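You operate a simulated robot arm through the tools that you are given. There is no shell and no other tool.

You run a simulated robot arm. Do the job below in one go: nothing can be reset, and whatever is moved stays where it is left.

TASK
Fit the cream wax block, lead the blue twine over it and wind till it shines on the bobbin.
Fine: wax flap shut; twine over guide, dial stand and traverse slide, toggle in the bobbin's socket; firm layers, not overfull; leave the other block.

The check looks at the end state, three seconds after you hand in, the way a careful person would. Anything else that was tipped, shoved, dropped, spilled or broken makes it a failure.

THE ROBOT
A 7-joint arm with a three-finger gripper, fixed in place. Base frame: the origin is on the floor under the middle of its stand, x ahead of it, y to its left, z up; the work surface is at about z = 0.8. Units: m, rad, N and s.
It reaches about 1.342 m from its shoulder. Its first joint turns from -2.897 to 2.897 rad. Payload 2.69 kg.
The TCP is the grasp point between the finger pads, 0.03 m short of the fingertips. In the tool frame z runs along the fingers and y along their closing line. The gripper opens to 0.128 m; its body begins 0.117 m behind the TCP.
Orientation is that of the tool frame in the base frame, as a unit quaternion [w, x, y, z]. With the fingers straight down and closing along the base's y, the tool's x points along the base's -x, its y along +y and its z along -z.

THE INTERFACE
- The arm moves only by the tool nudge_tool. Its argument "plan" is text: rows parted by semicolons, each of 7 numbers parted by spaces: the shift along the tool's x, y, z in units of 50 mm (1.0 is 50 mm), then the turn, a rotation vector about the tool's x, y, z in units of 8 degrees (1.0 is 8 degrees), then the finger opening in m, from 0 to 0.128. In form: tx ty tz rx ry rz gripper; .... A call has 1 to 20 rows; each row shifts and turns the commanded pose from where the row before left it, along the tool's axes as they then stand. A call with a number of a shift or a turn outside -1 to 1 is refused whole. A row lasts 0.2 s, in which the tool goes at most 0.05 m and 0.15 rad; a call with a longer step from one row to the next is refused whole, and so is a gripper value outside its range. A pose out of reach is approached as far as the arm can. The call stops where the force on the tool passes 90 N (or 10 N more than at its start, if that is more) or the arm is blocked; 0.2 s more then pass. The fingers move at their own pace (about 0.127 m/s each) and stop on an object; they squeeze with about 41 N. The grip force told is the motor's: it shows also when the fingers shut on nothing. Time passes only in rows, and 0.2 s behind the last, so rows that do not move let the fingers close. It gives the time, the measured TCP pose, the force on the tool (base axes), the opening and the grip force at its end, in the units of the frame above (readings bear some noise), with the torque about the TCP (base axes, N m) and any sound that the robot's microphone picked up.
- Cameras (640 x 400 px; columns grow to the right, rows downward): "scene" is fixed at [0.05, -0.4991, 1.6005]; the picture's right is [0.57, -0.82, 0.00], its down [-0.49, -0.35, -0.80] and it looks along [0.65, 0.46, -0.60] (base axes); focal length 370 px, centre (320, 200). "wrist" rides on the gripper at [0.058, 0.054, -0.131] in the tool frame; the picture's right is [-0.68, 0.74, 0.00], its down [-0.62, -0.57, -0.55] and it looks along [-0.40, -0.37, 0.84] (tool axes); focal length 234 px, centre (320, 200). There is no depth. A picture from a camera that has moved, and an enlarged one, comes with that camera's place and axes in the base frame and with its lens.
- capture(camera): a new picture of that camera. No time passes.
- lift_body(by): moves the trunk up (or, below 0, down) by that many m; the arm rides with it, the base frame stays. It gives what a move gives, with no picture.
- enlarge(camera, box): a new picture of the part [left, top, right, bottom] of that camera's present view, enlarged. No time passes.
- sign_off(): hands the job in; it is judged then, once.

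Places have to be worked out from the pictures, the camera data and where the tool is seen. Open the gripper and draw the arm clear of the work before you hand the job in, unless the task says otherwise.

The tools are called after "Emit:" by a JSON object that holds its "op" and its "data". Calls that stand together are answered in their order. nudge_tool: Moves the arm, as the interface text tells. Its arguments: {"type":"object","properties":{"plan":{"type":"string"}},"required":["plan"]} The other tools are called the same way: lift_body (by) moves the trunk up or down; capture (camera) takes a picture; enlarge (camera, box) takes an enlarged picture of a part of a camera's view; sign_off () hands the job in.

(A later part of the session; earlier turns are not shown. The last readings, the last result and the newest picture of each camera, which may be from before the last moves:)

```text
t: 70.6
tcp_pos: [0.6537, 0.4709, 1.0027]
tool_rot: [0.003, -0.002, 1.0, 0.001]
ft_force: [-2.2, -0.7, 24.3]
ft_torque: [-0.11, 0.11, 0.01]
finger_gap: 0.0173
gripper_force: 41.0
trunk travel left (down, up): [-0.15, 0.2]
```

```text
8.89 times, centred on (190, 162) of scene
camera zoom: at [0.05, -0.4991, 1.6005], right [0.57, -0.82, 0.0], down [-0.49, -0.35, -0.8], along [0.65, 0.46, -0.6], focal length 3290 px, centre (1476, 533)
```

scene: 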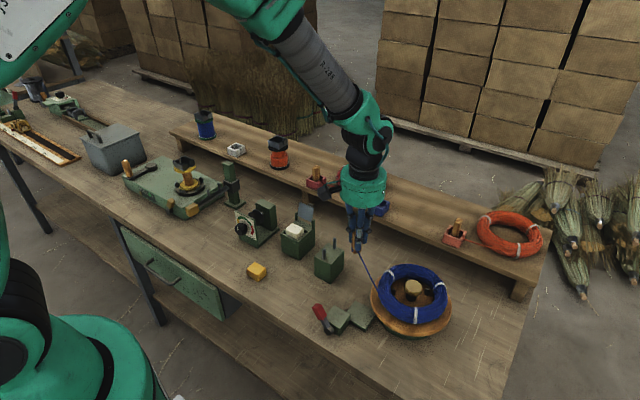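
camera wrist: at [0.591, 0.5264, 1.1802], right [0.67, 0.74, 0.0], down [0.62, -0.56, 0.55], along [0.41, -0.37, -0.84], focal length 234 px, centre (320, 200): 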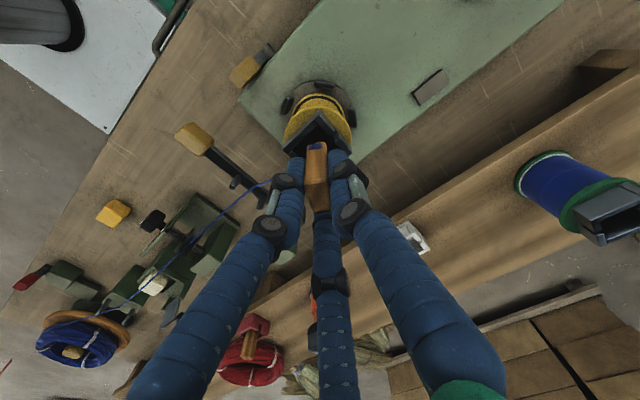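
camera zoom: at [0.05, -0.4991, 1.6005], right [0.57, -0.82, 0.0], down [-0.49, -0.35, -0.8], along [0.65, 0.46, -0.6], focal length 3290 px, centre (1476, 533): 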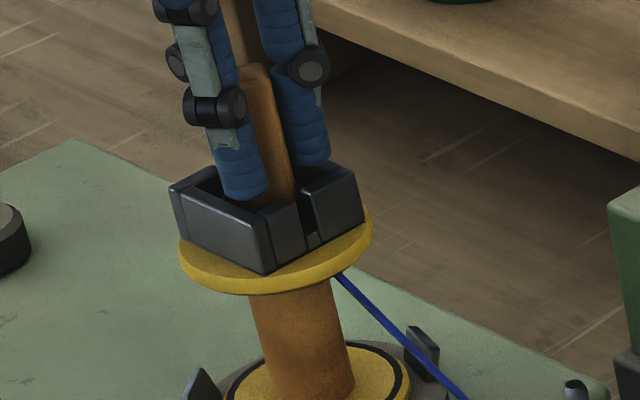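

The toggle is bottomed (24 N) and the twine now runs from under the upper flange, i.e. it is anchored. I release gently and lift away.

Emit:
{"op": "nudge_tool", "data": {"plan": "0 0 -0.02 0 0 0 0.01;0 0 0 0 0 0 0.03;0 0 0 0 0 0 0.045;0 0 0 0 0 0 0.045;0 0 -0.3 0 0 0 0.045;0 0 -0.6 0 0 0 0.05;0 0 -0.8 0 0 0 0.05;0 0 -0.8 0 0 0 0.05;0 0 0 0 0 0 0.05"}}

Emit:
{"op": "capture", "data": {"camera": "scene"}}

Emit:
{"op": "enlarge", "data": {"camera": "scene", "box": [155, 130, 245, 210]}}

Emit:
{"op": "enlarge", "data": {"camera": "scene", "box": [220, 180, 400, 320]}}

```text
t: 72.6
tcp_pos: [0.6504, 0.4685, 1.1275]
tool_rot: [0.001, -0.004, 1.0, 0.001]
ft_force: [0.4, -0.1, -0.6]
ft_torque: [0.06, -0.02, -0.03]
finger_gap: 0.0499
gripper_force: 0.1
trunk travel left (down, up): [-0.15, 0.2]
```

```text
taken
```

scene: 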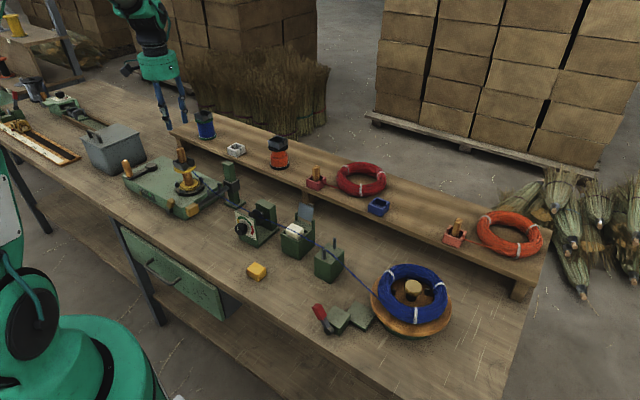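

```text
5.00 times, centred on (200, 170) of scene
camera zoom: at [0.05, -0.4991, 1.6005], right [0.57, -0.82, 0.0], down [-0.49, -0.35, -0.8], along [0.65, 0.46, -0.6], focal length 1851 px, centre (920, 350)
```

zoom: 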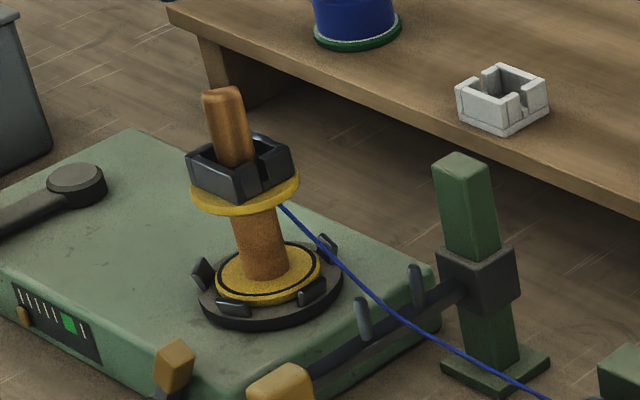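

```text
2.86 times, centred on (310, 250) of scene
camera zoom: at [0.05, -0.4991, 1.6005], right [0.57, -0.82, 0.0], down [-0.49, -0.35, -0.8], along [0.65, 0.46, -0.6], focal length 1058 px, centre (349, 57)
```

zoom: 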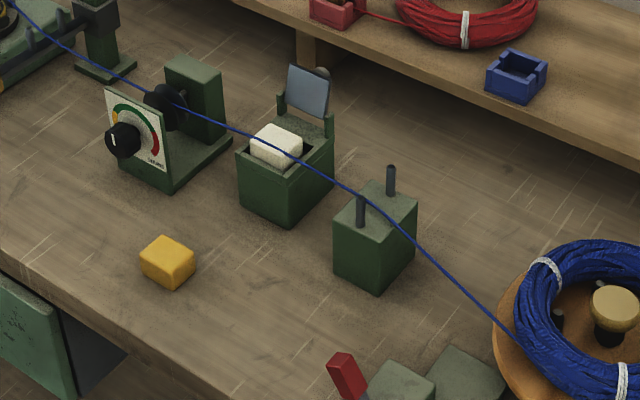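

Toggle and twine are placed. Now I shut the flap: I go behind it with closed fingers (x≈0.795, between flap knob and shelf) and push it toward −x.

Emit:
{"op": "nudge_tool", "data": {"plan": "-0.29 -0.894 0 0 0 0 0;-0.29 -0.894 0 0 0 0 0;-0.29 -0.894 0 0 0 0 0;-0.29 -0.894 0 0 0 0 0;-0.29 -0.894 0 0 0 0 0;-0.29 -0.894 0 0 0 0 0;-0.29 -0.894 0 0 0 0 0;-0.29 -0.894 0 0 0 0 0;-0.29 -0.894 0 0 0 0 0;-0.29 -0.894 0 0 0 0 0;0 0 0 0 0 0 0;0 0 0 0 0 0 0"}}

Emit:
{"op": "capture", "data": {"camera": "wrist"}}

```text
t: 75.2
tcp_pos: [0.8025, 0.0227, 1.1301]
tool_rot: [0.0, -0.003, 1.0, 0.0]
ft_force: [0.0, -0.3, -0.7]
ft_torque: [0.0, -0.01, 0.01]
finger_gap: 0.0024
gripper_force: 31.8
trunk travel left (down, up): [-0.15, 0.2]
```

```text
taken
camera wrist: at [0.7437, 0.0759, 1.261], right [0.67, 0.74, 0.0], down [0.62, -0.56, 0.55], along [0.41, -0.37, -0.84], focal length 234 px, centre (320, 200)
```

wrist: 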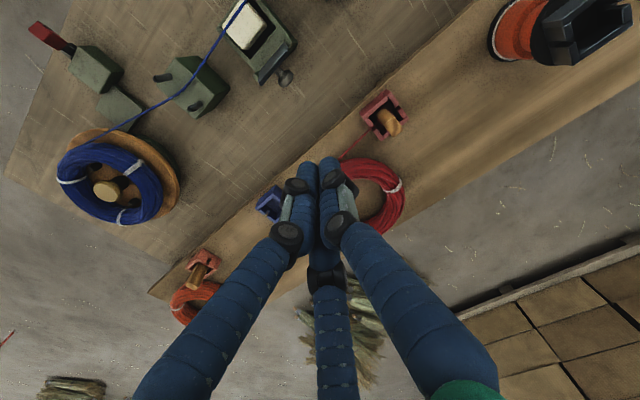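

Positioned behind the flap. I descend to knob height in the gap.

Emit:
{"op": "nudge_tool", "data": {"plan": "0.15 0 0.8 0 0 0 0;0 0 0.9 0 0 0 0;0 0 0.9 0 0 0 0;0 0 0.8 0 0 0 0;0 0 0.4 0 0 0 0;0 0 0 0 0 0 0"}}

Emit:
{"op": "enlarge", "data": {"camera": "scene", "box": [270, 180, 340, 250]}}

Emit:
{"op": "capture", "data": {"camera": "wrist"}}

```text
t: 76.6
tcp_pos: [0.7923, 0.0266, 0.9345]
tool_rot: [0.001, -0.004, 1.0, 0.001]
ft_force: [-0.6, -0.6, -0.5]
ft_torque: [0.02, 0.03, 0.01]
finger_gap: 0.0021
gripper_force: 30.9
trunk travel left (down, up): [-0.15, 0.2]
```

```text
5.71 times, centred on (305, 215) of scene
camera zoom: at [0.05, -0.4991, 1.6005], right [0.57, -0.82, 0.0], down [-0.49, -0.35, -0.8], along [0.65, 0.46, -0.6], focal length 2115 px, centre (406, 114)
```

zoom: 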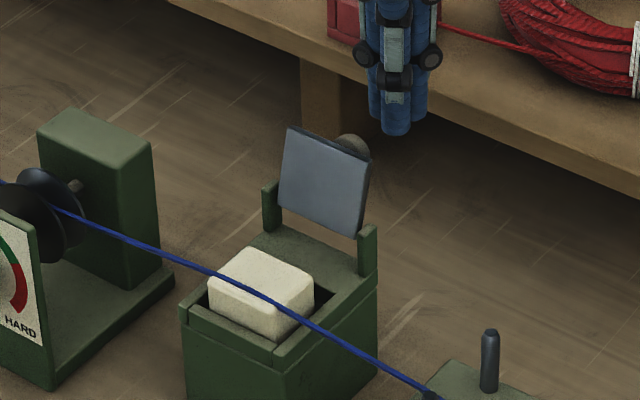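

```text
taken
camera wrist: at [0.7344, 0.0802, 1.066], right [0.67, 0.74, 0.0], down [0.62, -0.56, 0.55], along [0.41, -0.37, -0.84], focal length 234 px, centre (320, 200)
```

wrist: 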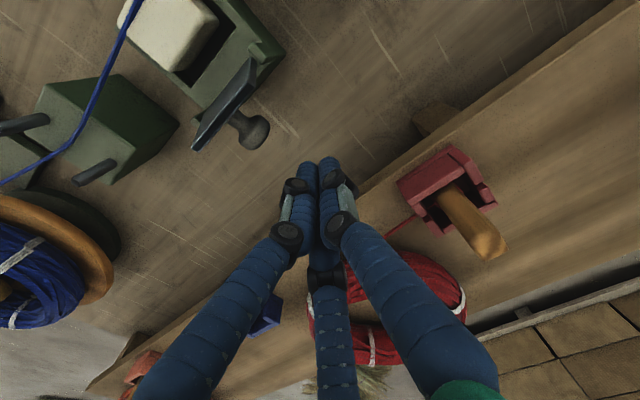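

The fingers are directly behind the knob. I push toward −x in small steps.

Emit:
{"op": "nudge_tool", "data": {"plan": "0.2 -0.1 0 0 0 0 0;0.2 0 0 0 0 0 0;0.15 0 0 0 0 0 0;0.15 0 0 0 0 0 0;0 0 0 0 0 0 0"}}

Emit:
{"op": "enlarge", "data": {"camera": "scene", "box": [270, 180, 340, 250]}}

```text
t: 77.8
tcp_pos: [0.7565, 0.0214, 0.9352]
tool_rot: [0.001, -0.003, 1.0, 0.001]
ft_force: [0.6, -0.1, 1.2]
ft_torque: [-0.03, -0.02, 0.02]
finger_gap: 0.0019
gripper_force: 31.1
trunk travel left (down, up): [-0.15, 0.2]
```

```text
5.71 times, centred on (305, 215) of scene
camera zoom: at [0.05, -0.4991, 1.6005], right [0.57, -0.82, 0.0], down [-0.49, -0.35, -0.8], along [0.65, 0.46, -0.6], focal length 2115 px, centre (406, 114)
```

zoom: 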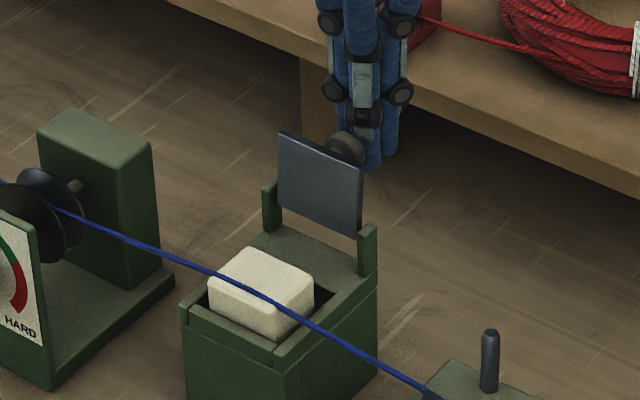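

The flap is about upright now. I push a bit further.

Emit:
{"op": "nudge_tool", "data": {"plan": "0.2 0 0 0 0 0 0;0.2 0 0 0 0 0 0;0 0 0 0 0 0 0;0 0 0 0 0 0 0"}}

Emit:
{"op": "enlarge", "data": {"camera": "scene", "box": [270, 180, 340, 250]}}

```text
t: 78.8
tcp_pos: [0.7368, 0.0195, 0.9345]
tool_rot: [0.001, -0.004, 1.0, 0.001]
ft_force: [-1.1, -0.7, -0.4]
ft_torque: [-0.02, -0.01, 0.02]
finger_gap: 0.0017
gripper_force: 31.7
trunk travel left (down, up): [-0.15, 0.2]
```

```text
5.71 times, centred on (305, 215) of scene
camera zoom: at [0.05, -0.4991, 1.6005], right [0.57, -0.82, 0.0], down [-0.49, -0.35, -0.8], along [0.65, 0.46, -0.6], focal length 2115 px, centre (406, 114)
```

zoom: 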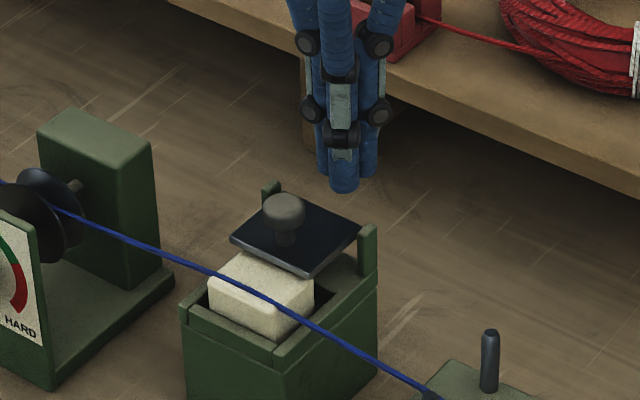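

The flap has dropped onto the wax. I check closely whether it is fully shut or held ajar by the wax.

Emit:
{"op": "enlarge", "data": {"camera": "scene", "box": [280, 203, 325, 248]}}

Emit:
{"op": "enlarge", "data": {"camera": "scene", "box": [265, 200, 335, 260]}}

```text
8.89 times, centred on (302, 226) of scene
camera zoom: at [0.05, -0.4991, 1.6005], right [0.57, -0.82, 0.0], down [-0.49, -0.35, -0.8], along [0.65, 0.46, -0.6], focal length 3290 px, centre (476, -27)
```

zoom: 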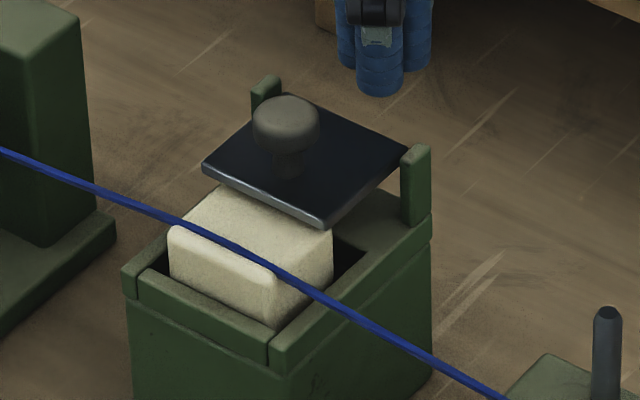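

```text
6.67 times, centred on (300, 230) of scene
camera zoom: at [0.05, -0.4991, 1.6005], right [0.57, -0.82, 0.0], down [-0.49, -0.35, -0.8], along [0.65, 0.46, -0.6], focal length 2468 px, centre (453, 0)
```

zoom: 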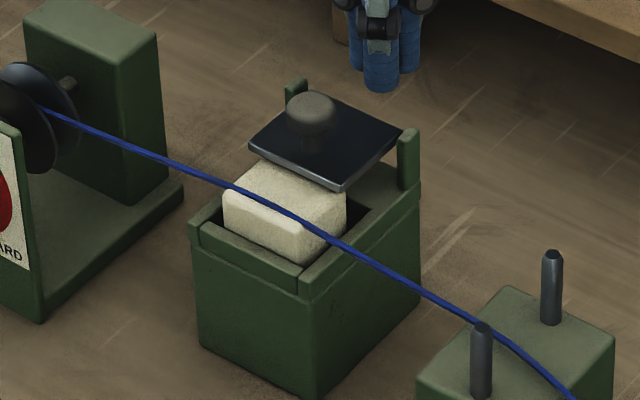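

The view is identical to the original shut flap, so it is fully shut with the twine resting on the wax in front of it. I lift away and go look at the crank.

Emit:
{"op": "nudge_tool", "data": {"plan": "0 0 -0.9 0 0 0 0.02;0 0 -0.95 0 0 0 0.05;0 0 -0.95 0 0 0 0.06;0 0 -0.95 0 0 0 0.06;0.177 0.94 -0.1 0 0 0 0.06;0.177 0.94 0 0 0 0 0.06;0.177 0.94 0 0 0 0 0.06;0.177 0.94 0 0 0 0 0.06;0.177 0.94 0 0 0 0 0.06;0.177 0.94 0 0 0 0 0.06;0.177 0.94 0 0 0 0 0.06;0.177 0.94 0 0 0 0 0.06;0.177 0.94 0 0 0 0 0.06;0.177 0.94 0 0 0 0 0.06;0.177 0.94 0 0 0 0 0.06;0.177 0.94 0 0 0 0 0.06;0.177 0.94 0 0 0 0 0.06;0 0 0 0 0 0 0.06;0 0 0 0 0 0 0.06"}}

Emit:
{"op": "capture", "data": {"camera": "wrist"}}

Emit:
{"op": "capture", "data": {"camera": "scene"}}

```text
t: 82.8
tcp_pos: [0.6182, 0.6345, 1.1269]
tool_rot: [0.001, -0.003, 1.0, 0.001]
ft_force: [0.2, -0.5, 0.3]
ft_torque: [0.03, 0.0, -0.01]
finger_gap: 0.06
gripper_force: 0.0
trunk travel left (down, up): [-0.15, 0.2]
```

```text
taken
camera wrist: at [0.5599, 0.6862, 1.2575], right [0.67, 0.74, 0.0], down [0.62, -0.56, 0.55], along [0.41, -0.37, -0.84], focal length 234 px, centre (320, 200)
```

wrist: 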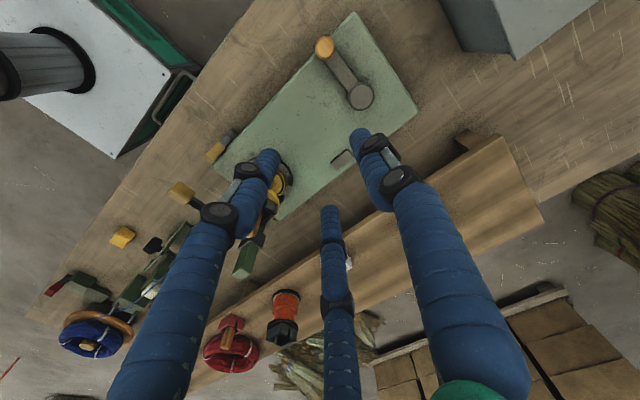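

```text
taken
```

scene: 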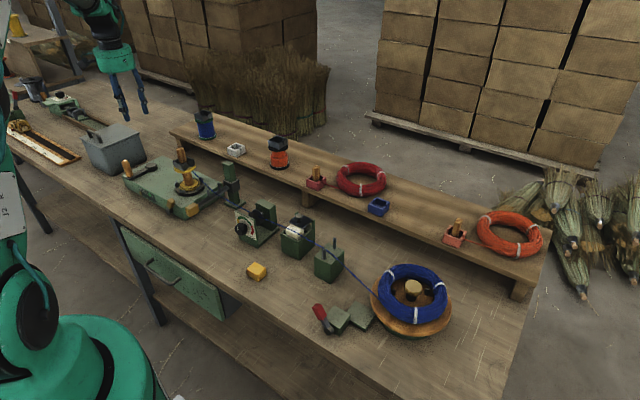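

Emit:
{"op": "enlarge", "data": {"camera": "wrist", "box": [200, 0, 440, 150]}}

Emit:
{"op": "enlarge", "data": {"camera": "scene", "box": [110, 130, 210, 220]}}

```text
2.67 times, centred on (320, 75) of wrist
camera zoom: at [0.5599, 0.6862, 1.2575], right [0.67, 0.74, 0.0], down [0.62, -0.56, 0.55], along [0.41, -0.37, -0.84], focal length 624 px, centre (320, 533)
```

zoom: 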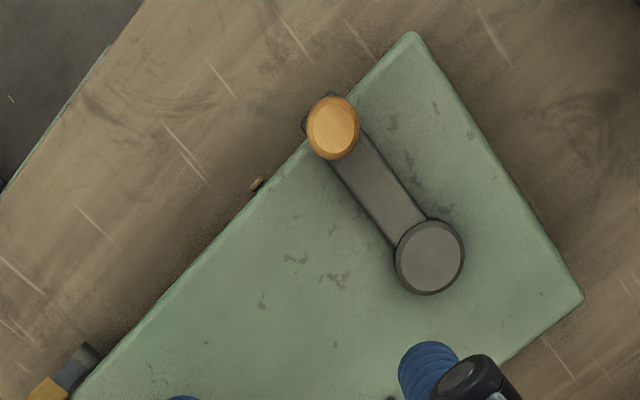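

```text
4.44 times, centred on (160, 175) of scene
camera zoom: at [0.05, -0.4991, 1.6005], right [0.57, -0.82, 0.0], down [-0.49, -0.35, -0.8], along [0.65, 0.46, -0.6], focal length 1645 px, centre (1031, 311)
```

zoom: 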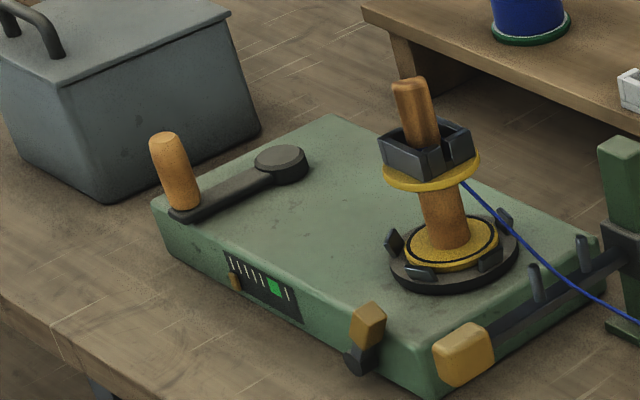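

Hub at ≈(0.648, 0.692), handle at ≈(0.5635, 0.691), top z≈0.935, radius ≈0.085. The grey bin's lid is close on the +y side, so I yaw the hand 60° to have no finger sticking out to +y, then move over the handle.

Emit:
{"op": "nudge_tool", "data": {"plan": "0 0 0 0 0 -0.94 0.06;0 0 0 0 0 -0.94 0.06;0 0 0 0 0 -0.94 0.06;0 0 0 0 0 -0.94 0.06;0 0 0 0 0 -0.94 0.06;0 0 0 0 0 -0.94 0.06;0 0 0 0 0 -0.94 0.06;0 0 0 0 0 -0.92 0.06;0 0 0 0 0 0 0.06"}}

Emit:
{"op": "capture", "data": {"camera": "wrist"}}

```text
t: 84.8
tcp_pos: [0.6184, 0.6309, 1.1275]
tool_rot: [0.001, -0.504, 0.863, 0.0]
ft_force: [-0.2, 0.3, 0.9]
ft_torque: [-0.01, -0.02, 0.0]
finger_gap: 0.0602
gripper_force: 0.1
trunk travel left (down, up): [-0.15, 0.2]
```

```text
taken
camera wrist: at [0.5432, 0.6052, 1.2585], right [-0.31, 0.95, 0.0], down [0.79, 0.26, 0.55], along [0.52, 0.17, -0.84], focal length 234 px, centre (320, 200)
```

wrist: 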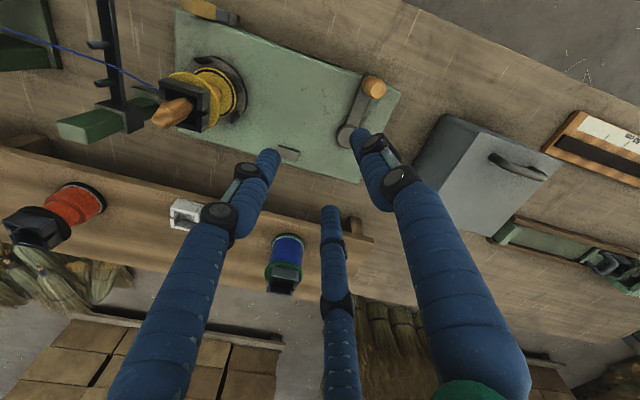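

I enlarge the handle and hub in this view for an accurate fix.

Emit:
{"op": "enlarge", "data": {"camera": "wrist", "box": [320, 60, 440, 160]}}

Emit:
{"op": "enlarge", "data": {"camera": "wrist", "box": [160, 30, 400, 180]}}

```text
4.00 times, centred on (380, 110) of wrist
camera zoom: at [0.5432, 0.6052, 1.2585], right [-0.31, 0.95, 0.0], down [0.79, 0.26, 0.55], along [0.52, 0.17, -0.84], focal length 937 px, centre (80, 560)
```

zoom: 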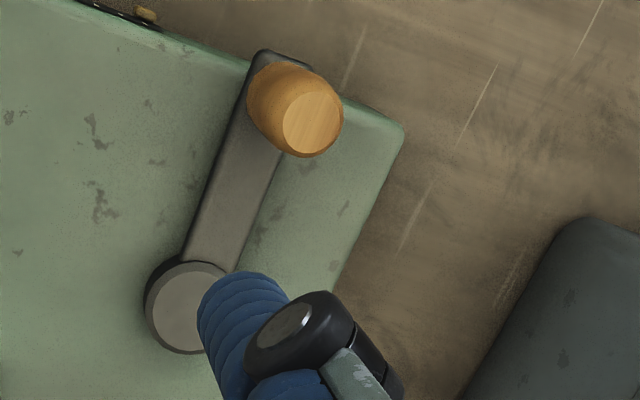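

```text
2.67 times, centred on (280, 105) of wrist
camera zoom: at [0.5432, 0.6052, 1.2585], right [-0.31, 0.95, 0.0], down [0.79, 0.26, 0.55], along [0.52, 0.17, -0.84], focal length 624 px, centre (427, 453)
```

zoom: 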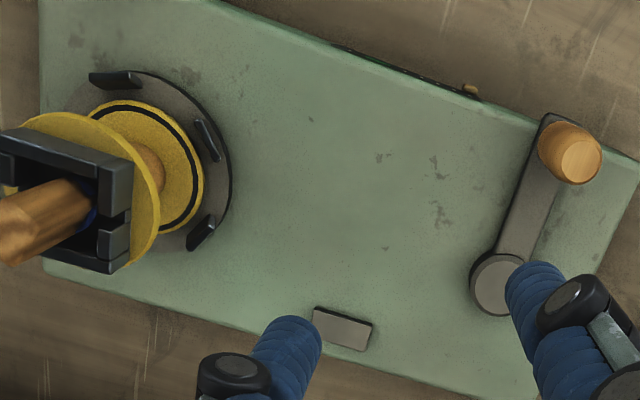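

Handle at (0.563, 0.690), hub at (0.648, 0.690). I move above the handle and settle.

Emit:
{"op": "nudge_tool", "data": {"plan": "-0.241 0.771 0 0 0 0 0.06;-0.241 0.771 0 0 0 0 0.06;0 0 0.9 0 0 0 0.06;0 0 0.9 0 0 0 0.06;0 0 0 0 0 0 0.06;0 0 0 0 0 0 0.06"}}

Emit:
{"op": "capture", "data": {"camera": "wrist"}}

Emit:
{"op": "enlarge", "data": {"camera": "scene", "box": [90, 110, 210, 220]}}

```text
t: 86.2
tcp_pos: [0.5633, 0.6874, 1.0413]
tool_rot: [0.001, -0.503, 0.864, -0.001]
ft_force: [0.1, 0.2, 0.3]
ft_torque: [-0.02, -0.03, 0.01]
finger_gap: 0.0599
gripper_force: 0.1
trunk travel left (down, up): [-0.15, 0.2]
```

```text
taken
camera wrist: at [0.4882, 0.6636, 1.1726], right [-0.31, 0.95, 0.0], down [0.79, 0.26, 0.55], along [0.52, 0.17, -0.83], focal length 234 px, centre (320, 200)
```

wrist: 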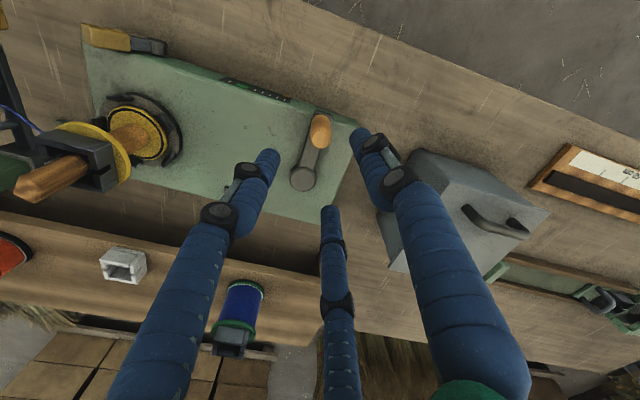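

```text
3.64 times, centred on (150, 165) of scene
camera zoom: at [0.05, -0.4991, 1.6005], right [0.57, -0.82, 0.0], down [-0.49, -0.35, -0.8], along [0.65, 0.46, -0.6], focal length 1346 px, centre (938, 327)
```

zoom: 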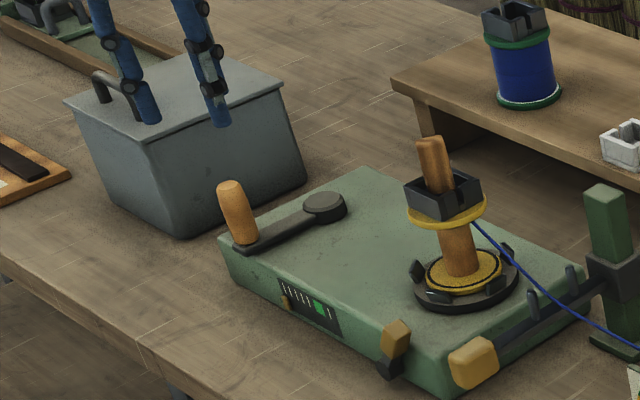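

Aligned over the handle. I descend around it and close.

Emit:
{"op": "nudge_tool", "data": {"plan": "0 0.02 0.8 0 0 0 0.06;0 0 0.8 0 0 0 0.06;0 0 0.65 0 0 0 0.06;0 0 0 0 0 0 0.06"}}

Emit:
{"op": "enlarge", "data": {"camera": "scene", "box": [100, 130, 180, 200]}}

Emit:
{"op": "enlarge", "data": {"camera": "wrist", "box": [240, 100, 400, 240]}}

```text
t: 87.2
tcp_pos: [0.5679, 0.6875, 0.9239]
tool_rot: [0.0, -0.503, 0.864, 0.001]
ft_force: [0.5, 0.5, 0.0]
ft_torque: [-0.02, 0.05, -0.02]
finger_gap: 0.06
gripper_force: 0.0
trunk travel left (down, up): [-0.15, 0.2]
```

```text
5.71 times, centred on (140, 165) of scene
camera zoom: at [0.05, -0.4991, 1.6005], right [0.57, -0.82, 0.0], down [-0.49, -0.35, -0.8], along [0.65, 0.46, -0.6], focal length 2115 px, centre (1349, 400)
```

zoom: 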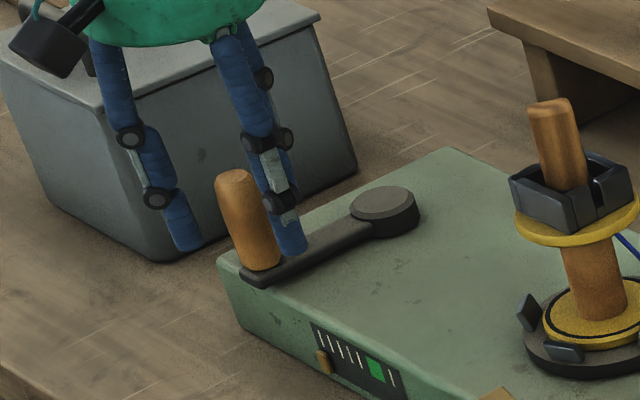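

```text
2.86 times, centred on (320, 170) of wrist
camera zoom: at [0.4929, 0.663, 1.0547], right [-0.31, 0.95, 0.0], down [0.8, 0.26, 0.55], along [0.52, 0.17, -0.84], focal length 669 px, centre (320, 286)
```

zoom: 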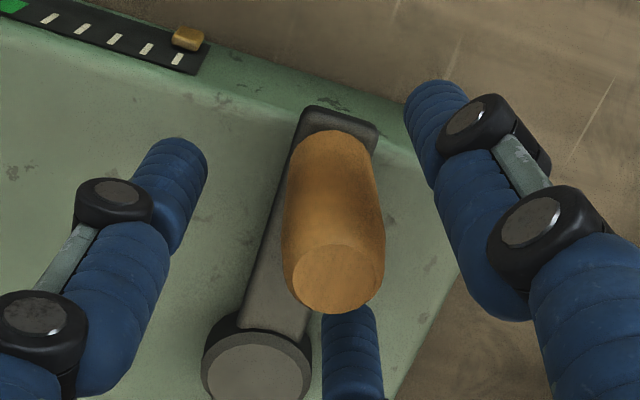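

The handle stands between the fingers, ~6 mm off centre. I correct and close to feel its diameter.

Emit:
{"op": "nudge_tool", "data": {"plan": "0.02 0.115 0 0 0 0 0.06;0 0 0 0 0 0 0.045;0 0 0 0 0 0 0.03;0 0 0 0 0 0 0.02;0 0 0 0 0 0 0.015;0 0 0 0 0 0 0.015"}}

Emit:
{"op": "enlarge", "data": {"camera": "scene", "box": [100, 130, 180, 200]}}

```text
t: 88.6
tcp_pos: [0.5615, 0.6894, 0.9255]
tool_rot: [0.001, -0.503, 0.864, 0.001]
ft_force: [10.3, 0.5, -0.1]
ft_torque: [-0.02, -0.37, 0.04]
finger_gap: 0.027
gripper_force: 8.6
trunk travel left (down, up): [-0.15, 0.2]
```

```text
5.71 times, centred on (140, 165) of scene
camera zoom: at [0.05, -0.4991, 1.6005], right [0.57, -0.82, 0.0], down [-0.49, -0.35, -0.8], along [0.65, 0.46, -0.6], focal length 2115 px, centre (1349, 400)
```

zoom: 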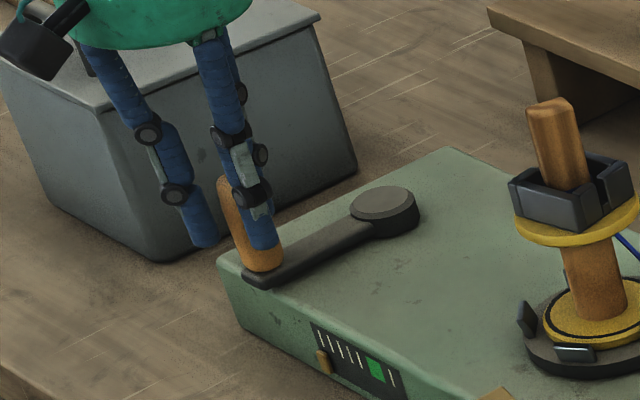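

The handle is ≈27 mm thick and centred to within a millimetre. I loosen to a 31 mm cage and try a 20° clockwise push to see how the crank responds.

Emit:
{"op": "nudge_tool", "data": {"plan": "-0.01 -0.018 0 0 0 0 0.031;0 0 0 0 0 0 0.031;-0.28 0.1 0 0 0 0 0.031;-0.28 0.1 0 0 0 0 0.031;0 0 0 0 0 0 0.031"}}

Emit:
{"op": "enlarge", "data": {"camera": "scene", "box": [100, 130, 240, 220]}}

```text
t: 89.8
tcp_pos: [0.5651, 0.7201, 0.9252]
tool_rot: [0.002, -0.503, 0.864, -0.001]
ft_force: [0.1, 0.4, 0.1]
ft_torque: [0.02, 0.04, 0.0]
finger_gap: 0.0311
gripper_force: 0.3
trunk travel left (down, up): [-0.15, 0.2]
```

```text
4.44 times, centred on (170, 175) of scene
camera zoom: at [0.05, -0.4991, 1.6005], right [0.57, -0.82, 0.0], down [-0.49, -0.35, -0.8], along [0.65, 0.46, -0.6], focal length 1645 px, centre (987, 311)
```

zoom: 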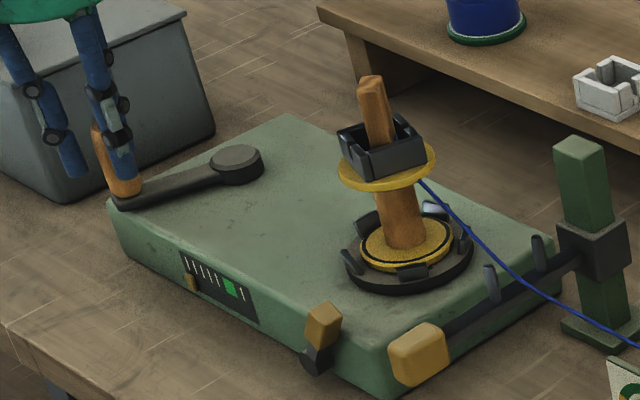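

The crank moves freely (no force) and the bobbin turns with it. I continue clockwise for half a turn and check the twine and gauge.

Emit:
{"op": "nudge_tool", "data": {"plan": "-0.594 -0.004 0 0 0 0 0.031;-0.557 -0.207 0 0 0 0 0.031;-0.452 -0.385 0 0 0 0 0.031;-0.293 -0.517 0 0 0 0 0.031;-0.099 -0.586 0 0 0 0 0.031;0.107 -0.584 0 0 0 0 0.031;0.301 -0.512 0 0 0 0 0.031;0.458 -0.379 0 0 0 0 0.031;0.56 -0.199 0 0 0 0 0.031"}}

Emit:
{"op": "enlarge", "data": {"camera": "scene", "box": [100, 130, 240, 220]}}

```text
t: 91.8
tcp_pos: [0.7233, 0.6626, 0.9265]
tool_rot: [0.001, -0.503, 0.864, 0.0]
ft_force: [0.6, 0.4, -0.4]
ft_torque: [-0.01, -0.02, 0.02]
finger_gap: 0.0305
gripper_force: 0.0
trunk travel left (down, up): [-0.15, 0.2]
```

```text
4.44 times, centred on (170, 175) of scene
camera zoom: at [0.05, -0.4991, 1.6005], right [0.57, -0.82, 0.0], down [-0.49, -0.35, -0.8], along [0.65, 0.46, -0.6], focal length 1645 px, centre (987, 311)
```

zoom: 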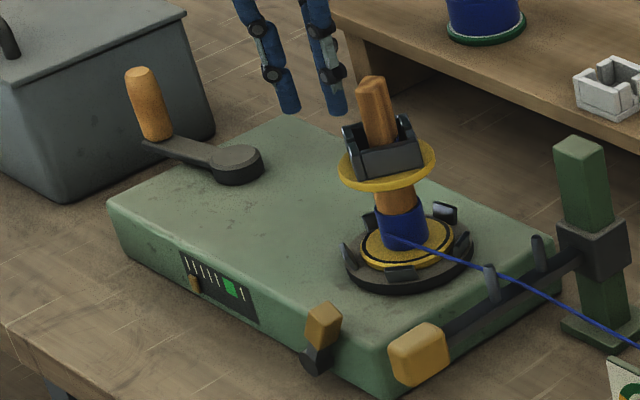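

Winding works clockwise: blue twine is building on the barrel. But the handle slipped out of the loose cage, so I need a firm grip. I look at the gauge, the wound twine and the handle's present position.

Emit:
{"op": "enlarge", "data": {"camera": "scene", "box": [130, 175, 170, 205]}}

Emit:
{"op": "enlarge", "data": {"camera": "scene", "box": [165, 140, 240, 205]}}

Emit:
{"op": "enlarge", "data": {"camera": "scene", "box": [115, 135, 175, 185]}}

Emit:
{"op": "capture", "data": {"camera": "wrist"}}

```text
13.33 times, centred on (150, 190) of scene
camera zoom: at [0.05, -0.4991, 1.6005], right [0.57, -0.82, 0.0], down [-0.49, -0.35, -0.8], along [0.65, 0.46, -0.6], focal length 4935 px, centre (2587, 333)
```

zoom: 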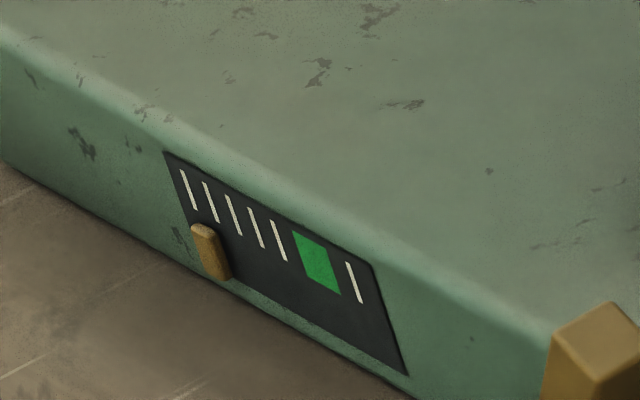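

```text
6.15 times, centred on (202, 172) of scene
camera zoom: at [0.05, -0.4991, 1.6005], right [0.57, -0.82, 0.0], down [-0.49, -0.35, -0.8], along [0.65, 0.46, -0.6], focal length 2278 px, centre (1043, 369)
```

zoom: 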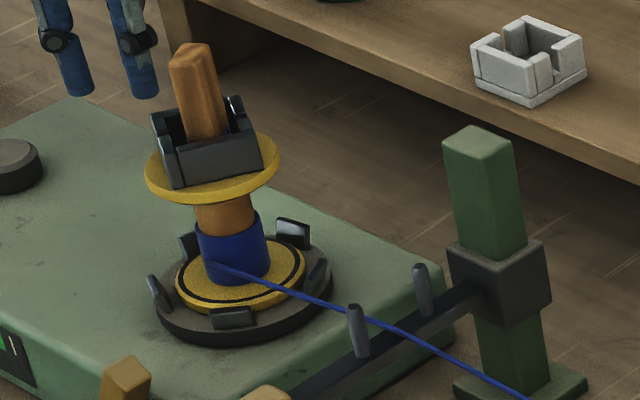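

```text
8.00 times, centred on (145, 160) of scene
camera zoom: at [0.05, -0.4991, 1.6005], right [0.57, -0.82, 0.0], down [-0.49, -0.35, -0.8], along [0.65, 0.46, -0.6], focal length 2961 px, centre (1720, 520)
```

zoom: 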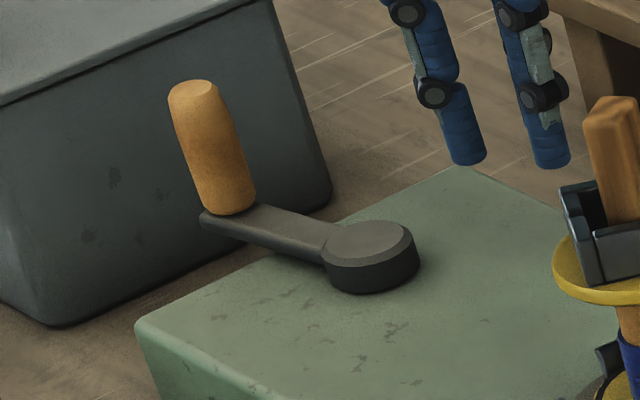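

```text
taken
camera wrist: at [0.6482, 0.638, 1.0583], right [-0.31, 0.95, 0.0], down [0.79, 0.26, 0.55], along [0.52, 0.17, -0.83], focal length 234 px, centre (320, 200)
```

wrist: 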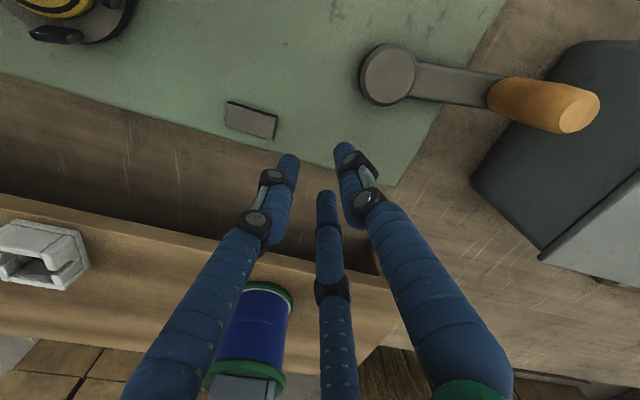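

The gauge marker has advanced about a third of a tick for ~80° of crank, so roughly four to five turns are needed. The handle now stands at ≈(0.635, 0.770). I rise and reposition over it.

Emit:
{"op": "nudge_tool", "data": {"plan": "0 0 -0.7 0 0 0 0.06;0 0 -0.7 0 0 0 0.06;0 0 -0.7 0 0 0 0.06;-0.335 0.867 0 0 0 0 0.06;-0.335 0.867 0 0 0 0 0.06;-0.335 0.867 0 0 0 0 0.06;0 0 0 0 0 0 0.06;0 0 0 0 0 0 0.06"}}

Emit:
{"op": "enlarge", "data": {"camera": "wrist", "box": [220, 60, 420, 220]}}

```text
t: 93.6
tcp_pos: [0.6351, 0.7713, 1.0345]
tool_rot: [0.001, -0.503, 0.864, 0.001]
ft_force: [-0.1, -0.3, -0.1]
ft_torque: [0.0, 0.03, -0.03]
finger_gap: 0.0599
gripper_force: 0.0
trunk travel left (down, up): [-0.15, 0.2]
```

```text
2.50 times, centred on (320, 140) of wrist
camera zoom: at [0.5611, 0.7469, 1.1662], right [-0.31, 0.95, 0.0], down [0.8, 0.25, 0.55], along [0.52, 0.17, -0.84], focal length 585 px, centre (320, 350)
```

zoom: 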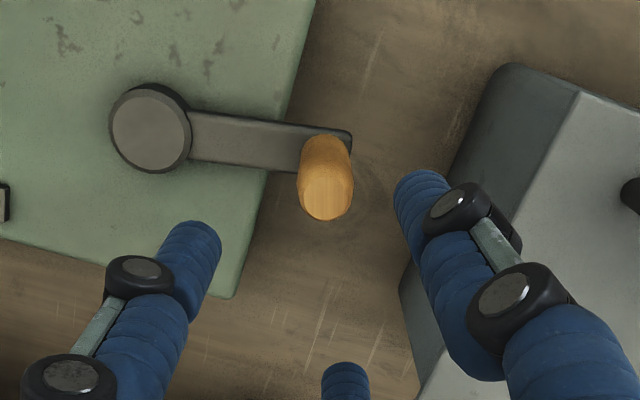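

Handle now at ≈(0.631, 0.7725). I descend around it and this time grip firmly.

Emit:
{"op": "nudge_tool", "data": {"plan": "0.02 0.08 0.7 0 0 0 0.06;0 0 0.8 0 0 0 0.06;0 0 0.68 0 0 0 0.06;0 0 0 0 0 0 0.045;0 0 0 0 0 0 0.03;0 0 0 0 0 0 0.01;0 0 0 0 0 0 0;0 0 0 0 0 0 0"}}

Emit:
{"op": "enlarge", "data": {"camera": "scene", "box": [100, 115, 200, 195]}}

```text
t: 95.4
tcp_pos: [0.6321, 0.7725, 0.9247]
tool_rot: [0.001, -0.502, 0.865, 0.001]
ft_force: [-3.9, 19.4, -6.7]
ft_torque: [0.72, 0.17, 0.02]
finger_gap: 0.0227
gripper_force: 44.7
trunk travel left (down, up): [-0.15, 0.2]
```

```text
5.00 times, centred on (150, 155) of scene
camera zoom: at [0.05, -0.4991, 1.6005], right [0.57, -0.82, 0.0], down [-0.49, -0.35, -0.8], along [0.65, 0.46, -0.6], focal length 1851 px, centre (1170, 425)
```

zoom: 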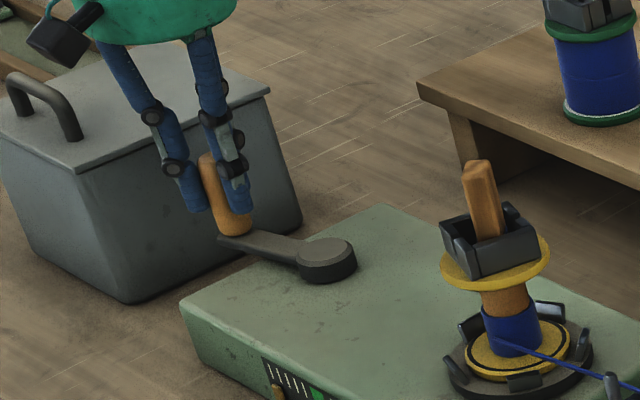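

Firmly gripped (45 N), with a 19 N offset in +y, so I shift ~1.5 mm and start turning clockwise slowly (10° per row), 60° first.

Emit:
{"op": "nudge_tool", "data": {"plan": "-0.026 0.015 0 0 0 0 0;-0.1756 -0.2452 0 0 0 0 0;-0.1303 -0.272 0 0 0 0 0;-0.0811 -0.2905 0 0 0 0 0;-0.0294 -0.3002 0 0 0 0 0;0.0231 -0.3007 0 0 0 0 0;0.075 -0.2921 0 0 0 0 0"}}

Emit:
{"op": "enlarge", "data": {"camera": "scene", "box": [100, 115, 240, 215]}}

```text
t: 97.0
tcp_pos: [0.7137, 0.7445, 0.9246]
tool_rot: [0.003, -0.503, 0.864, -0.001]
ft_force: [16.9, 11.1, 28.9]
ft_torque: [0.53, -0.13, -0.01]
finger_gap: 0.0219
gripper_force: 45.0
trunk travel left (down, up): [-0.15, 0.2]
```

```text
4.00 times, centred on (170, 165) of scene
camera zoom: at [0.05, -0.4991, 1.6005], right [0.57, -0.82, 0.0], down [-0.49, -0.35, -0.8], along [0.65, 0.46, -0.6], focal length 1480 px, centre (920, 340)
```

zoom: 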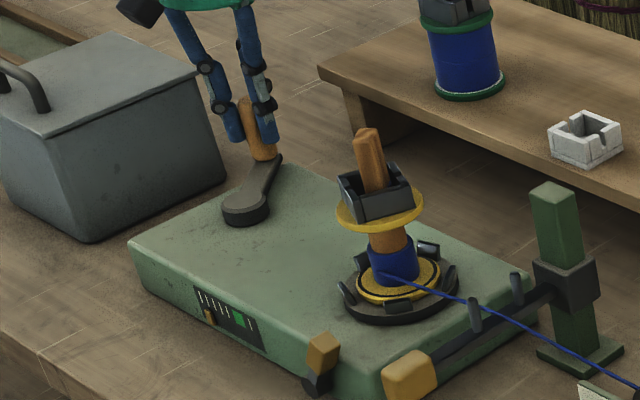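

The grip holds and the bobbin turns. I continue around.

Emit:
{"op": "nudge_tool", "data": {"plan": "0.1246 -0.2747 0 0 0 0 0;0.1704 -0.2489 0 0 0 0 0;0.211 -0.2155 0 0 0 0 0;0.2452 -0.1756 0 0 0 0 0;0.272 -0.1303 0 0 0 0 0;0.2905 -0.0811 0 0 0 0 0;0.3002 -0.0294 0 0 0 0 0;0.3007 0.0231 0 0 0 0 0;0.2921 0.075 0 0 0 0 0;0.2747 0.1246 0 0 0 0 0;0.2489 0.1704 0 0 0 0 0;0.2155 0.211 0 0 0 0 0"}}

Emit:
{"op": "enlarge", "data": {"camera": "scene", "box": [100, 115, 240, 215]}}

Emit:
{"op": "enlarge", "data": {"camera": "scene", "box": [130, 175, 170, 205]}}

```text
t: 99.6
tcp_pos: [0.6636, 0.6071, 0.9228]
tool_rot: [0.002, -0.504, 0.864, 0.0]
ft_force: [-5.9, 26.5, 27.3]
ft_torque: [0.81, -0.09, -0.03]
finger_gap: 0.0223
gripper_force: 45.2
trunk travel left (down, up): [-0.15, 0.2]
```

```text
4.00 times, centred on (170, 165) of scene
camera zoom: at [0.05, -0.4991, 1.6005], right [0.57, -0.82, 0.0], down [-0.49, -0.35, -0.8], along [0.65, 0.46, -0.6], focal length 1480 px, centre (920, 340)
```

zoom: 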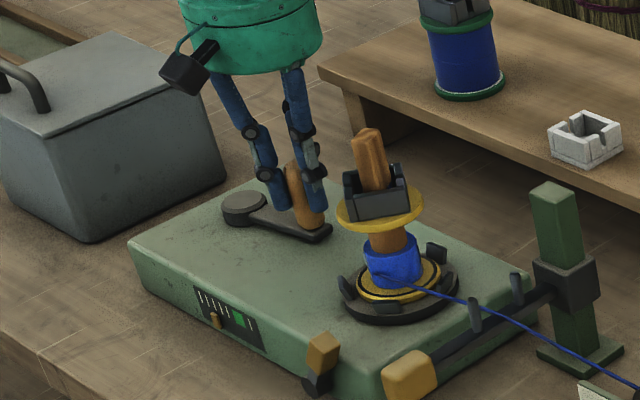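

```text
13.33 times, centred on (150, 190) of scene
camera zoom: at [0.05, -0.4991, 1.6005], right [0.57, -0.82, 0.0], down [-0.49, -0.35, -0.8], along [0.65, 0.46, -0.6], focal length 4935 px, centre (2587, 333)
```

zoom: 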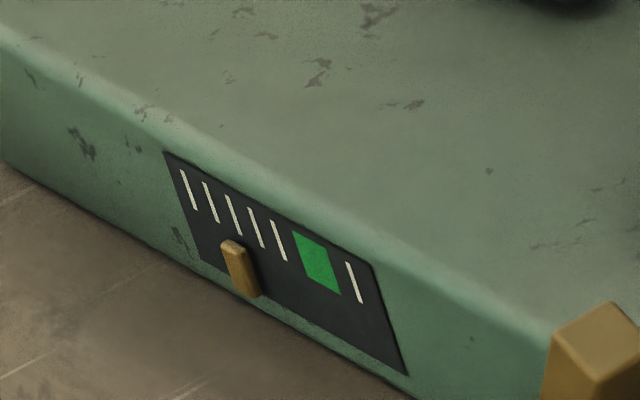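

The marker is now at about tick 2.3 (green window ≈ 6–7.4), and the wound twine looks glossier. I inspect the winding closely before continuing.

Emit:
{"op": "enlarge", "data": {"camera": "scene", "box": [175, 150, 225, 200]}}

Emit:
{"op": "enlarge", "data": {"camera": "scene", "box": [190, 140, 300, 250]}}

Emit:
{"op": "enlarge", "data": {"camera": "scene", "box": [280, 200, 460, 340]}}

```text
8.00 times, centred on (200, 175) of scene
camera zoom: at [0.05, -0.4991, 1.6005], right [0.57, -0.82, 0.0], down [-0.49, -0.35, -0.8], along [0.65, 0.46, -0.6], focal length 2961 px, centre (1280, 400)
```

zoom: 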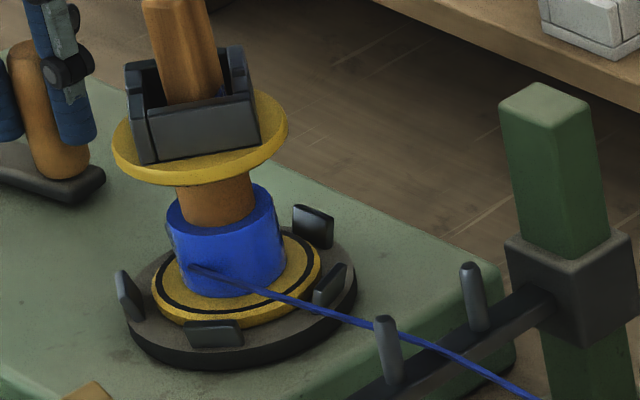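

```text
3.64 times, centred on (245, 195) of scene
camera zoom: at [0.05, -0.4991, 1.6005], right [0.57, -0.82, 0.0], down [-0.49, -0.35, -0.8], along [0.65, 0.46, -0.6], focal length 1346 px, centre (593, 218)
```

zoom: 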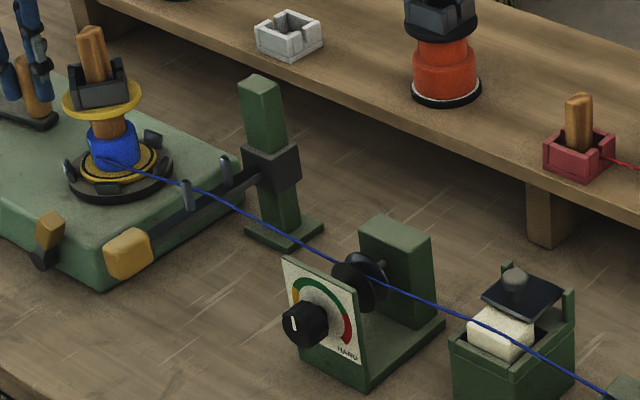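

```text
2.86 times, centred on (370, 270) of scene
camera zoom: at [0.05, -0.4991, 1.6005], right [0.57, -0.82, 0.0], down [-0.49, -0.35, -0.8], along [0.65, 0.46, -0.6], focal length 1058 px, centre (177, 0)
```

zoom: 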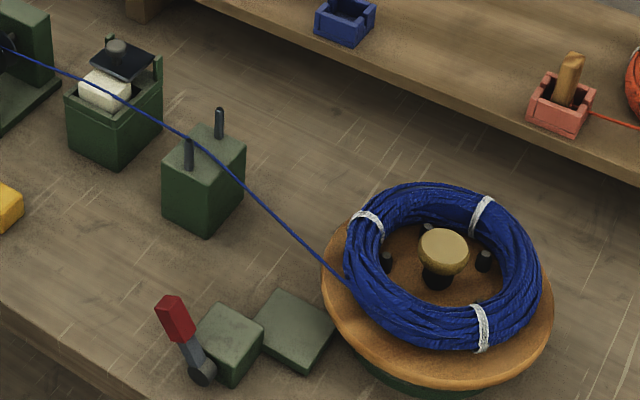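

The shelf samples tell the story: the good (blue) spool is filled evenly, the orange one is thick only at the bottom. My winding so far fills only the lower half because the traverse bar is low, so I'll wind about half there and then raise the traverse slide for the upper half. I continue half a turn.

Emit:
{"op": "nudge_tool", "data": {"plan": "0.15 0.26 0 0 0 0 0;0.1303 0.272 0 0 0 0 0;0.0811 0.2905 0 0 0 0 0;0.0294 0.3002 0 0 0 0 0;-0.0231 0.3007 0 0 0 0 0;-0.075 0.2921 0 0 0 0 0;-0.1246 0.2747 0 0 0 0 0;-0.1704 0.2489 0 0 0 0 0;-0.211 0.2155 0 0 0 0 0"}}

Emit:
{"op": "enlarge", "data": {"camera": "scene", "box": [130, 175, 170, 205]}}

Emit:
{"op": "enlarge", "data": {"camera": "scene", "box": [100, 115, 240, 215]}}

```text
t: 101.6
tcp_pos: [0.5672, 0.6743, 0.9229]
tool_rot: [0.003, -0.502, 0.865, 0.0]
ft_force: [29.9, 5.5, 37.3]
ft_torque: [-0.17, -1.32, -0.03]
finger_gap: 0.0225
gripper_force: 44.9
trunk travel left (down, up): [-0.15, 0.2]
```

```text
13.33 times, centred on (150, 190) of scene
camera zoom: at [0.05, -0.4991, 1.6005], right [0.57, -0.82, 0.0], down [-0.49, -0.35, -0.8], along [0.65, 0.46, -0.6], focal length 4935 px, centre (2587, 333)
```

zoom: 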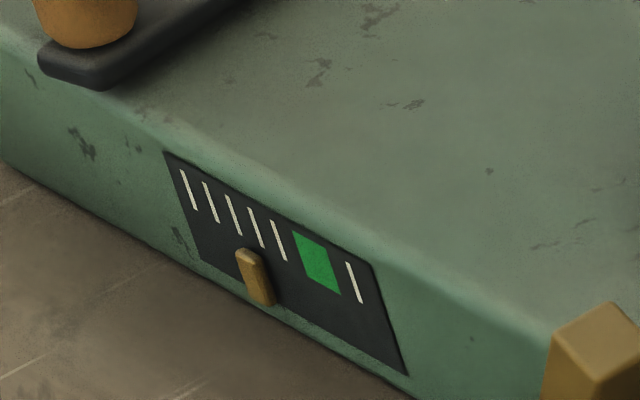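

```text
4.00 times, centred on (170, 165) of scene
camera zoom: at [0.05, -0.4991, 1.6005], right [0.57, -0.82, 0.0], down [-0.49, -0.35, -0.8], along [0.65, 0.46, -0.6], focal length 1480 px, centre (920, 340)
```

zoom: 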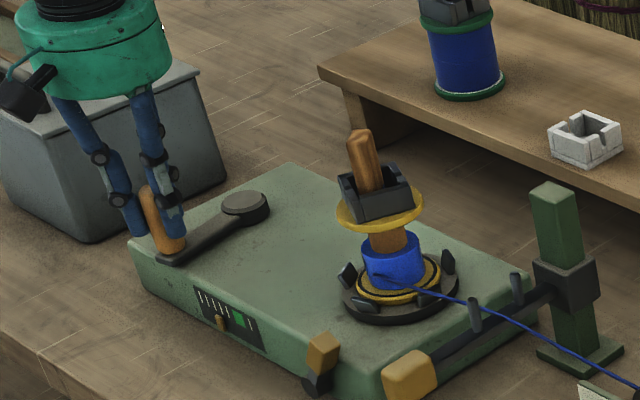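

Marker at tick ≈3.0, steady at ~60 px per turn. A further quarter turn brings the lower half to its share; I correct the circle's centre by +1.5 mm in x.

Emit:
{"op": "nudge_tool", "data": {"plan": "-0.26 0.15 -0.02 0 0 0 0;-0.272 0.1303 0 0 0 0 0;-0.2905 0.0811 0 0 0 0 0;-0.3002 0.0294 0 0 0 0 0;-0.3007 -0.0231 0 0 0 0 0;-0.2921 -0.075 0 0 0 0 0;-0.2747 -0.1246 0 0 0 0 0;-0.2489 -0.1704 0 0 0 0 0;-0.2155 -0.211 0 0 0 0 0;0 0 0 0 0 0 0"}}

Emit:
{"op": "enlarge", "data": {"camera": "scene", "box": [130, 175, 170, 205]}}

Emit:
{"op": "enlarge", "data": {"camera": "scene", "box": [165, 140, 240, 205]}}

```text
t: 103.8
tcp_pos: [0.6327, 0.7732, 0.9211]
tool_rot: [-0.001, -0.503, 0.864, 0.0]
ft_force: [4.1, -22.0, 6.6]
ft_torque: [-0.41, -0.09, -0.02]
finger_gap: 0.0221
gripper_force: 44.9
trunk travel left (down, up): [-0.15, 0.2]
```

```text
13.33 times, centred on (150, 190) of scene
camera zoom: at [0.05, -0.4991, 1.6005], right [0.57, -0.82, 0.0], down [-0.49, -0.35, -0.8], along [0.65, 0.46, -0.6], focal length 4935 px, centre (2587, 333)
```

zoom: 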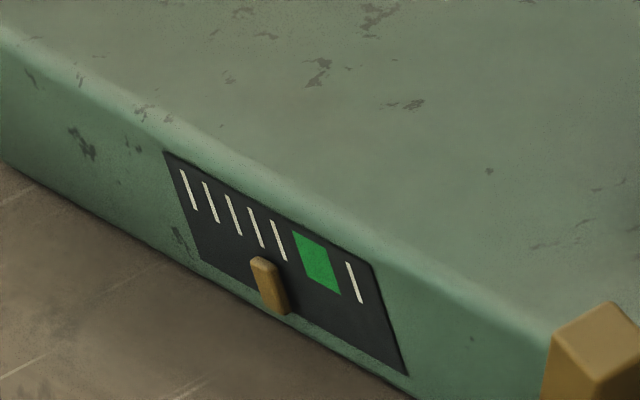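

```text
6.15 times, centred on (202, 172) of scene
camera zoom: at [0.05, -0.4991, 1.6005], right [0.57, -0.82, 0.0], down [-0.49, -0.35, -0.8], along [0.65, 0.46, -0.6], focal length 2278 px, centre (1043, 369)
```

zoom: 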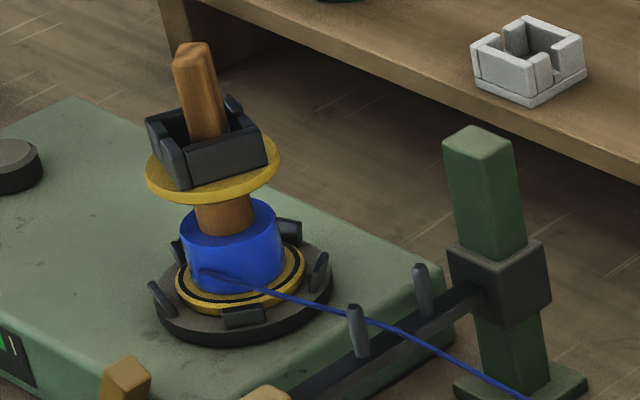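

Marker at tick ≈3.6: the lower half has its share. I release the crank, go up, and check that nothing unwinds.

Emit:
{"op": "nudge_tool", "data": {"plan": "0 0 0 0 0 0 0.03;0 0 0 0 0 0 0.06;0 0 0 0 0 0 0.06;0 0 -0.8 0 0 0 0.06;0 0 -0.9 0 0 0 0.06;0 0 -0.9 0 0 -0.9 0.06;0 0 0 0 0 -0.95 0.06;0 0 0 0 0 -0.95 0.06;0 0 0 0 0 -0.9 0.06;0 0 0 0 0 0 0.06"}}

Emit:
{"op": "enlarge", "data": {"camera": "scene", "box": [100, 115, 240, 215]}}

```text
t: 106.0
tcp_pos: [0.6335, 0.7739, 1.051]
tool_rot: [0.0, 0.708, -0.706, 0.001]
ft_force: [0.3, -0.1, -0.3]
ft_torque: [0.0, -0.02, 0.0]
finger_gap: 0.0602
gripper_force: 0.1
trunk travel left (down, up): [-0.15, 0.2]
```

```text
4.00 times, centred on (170, 165) of scene
camera zoom: at [0.05, -0.4991, 1.6005], right [0.57, -0.82, 0.0], down [-0.49, -0.35, -0.8], along [0.65, 0.46, -0.6], focal length 1480 px, centre (920, 340)
```

zoom: 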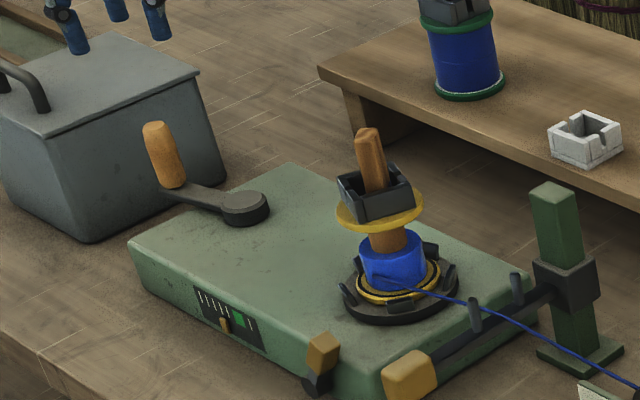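

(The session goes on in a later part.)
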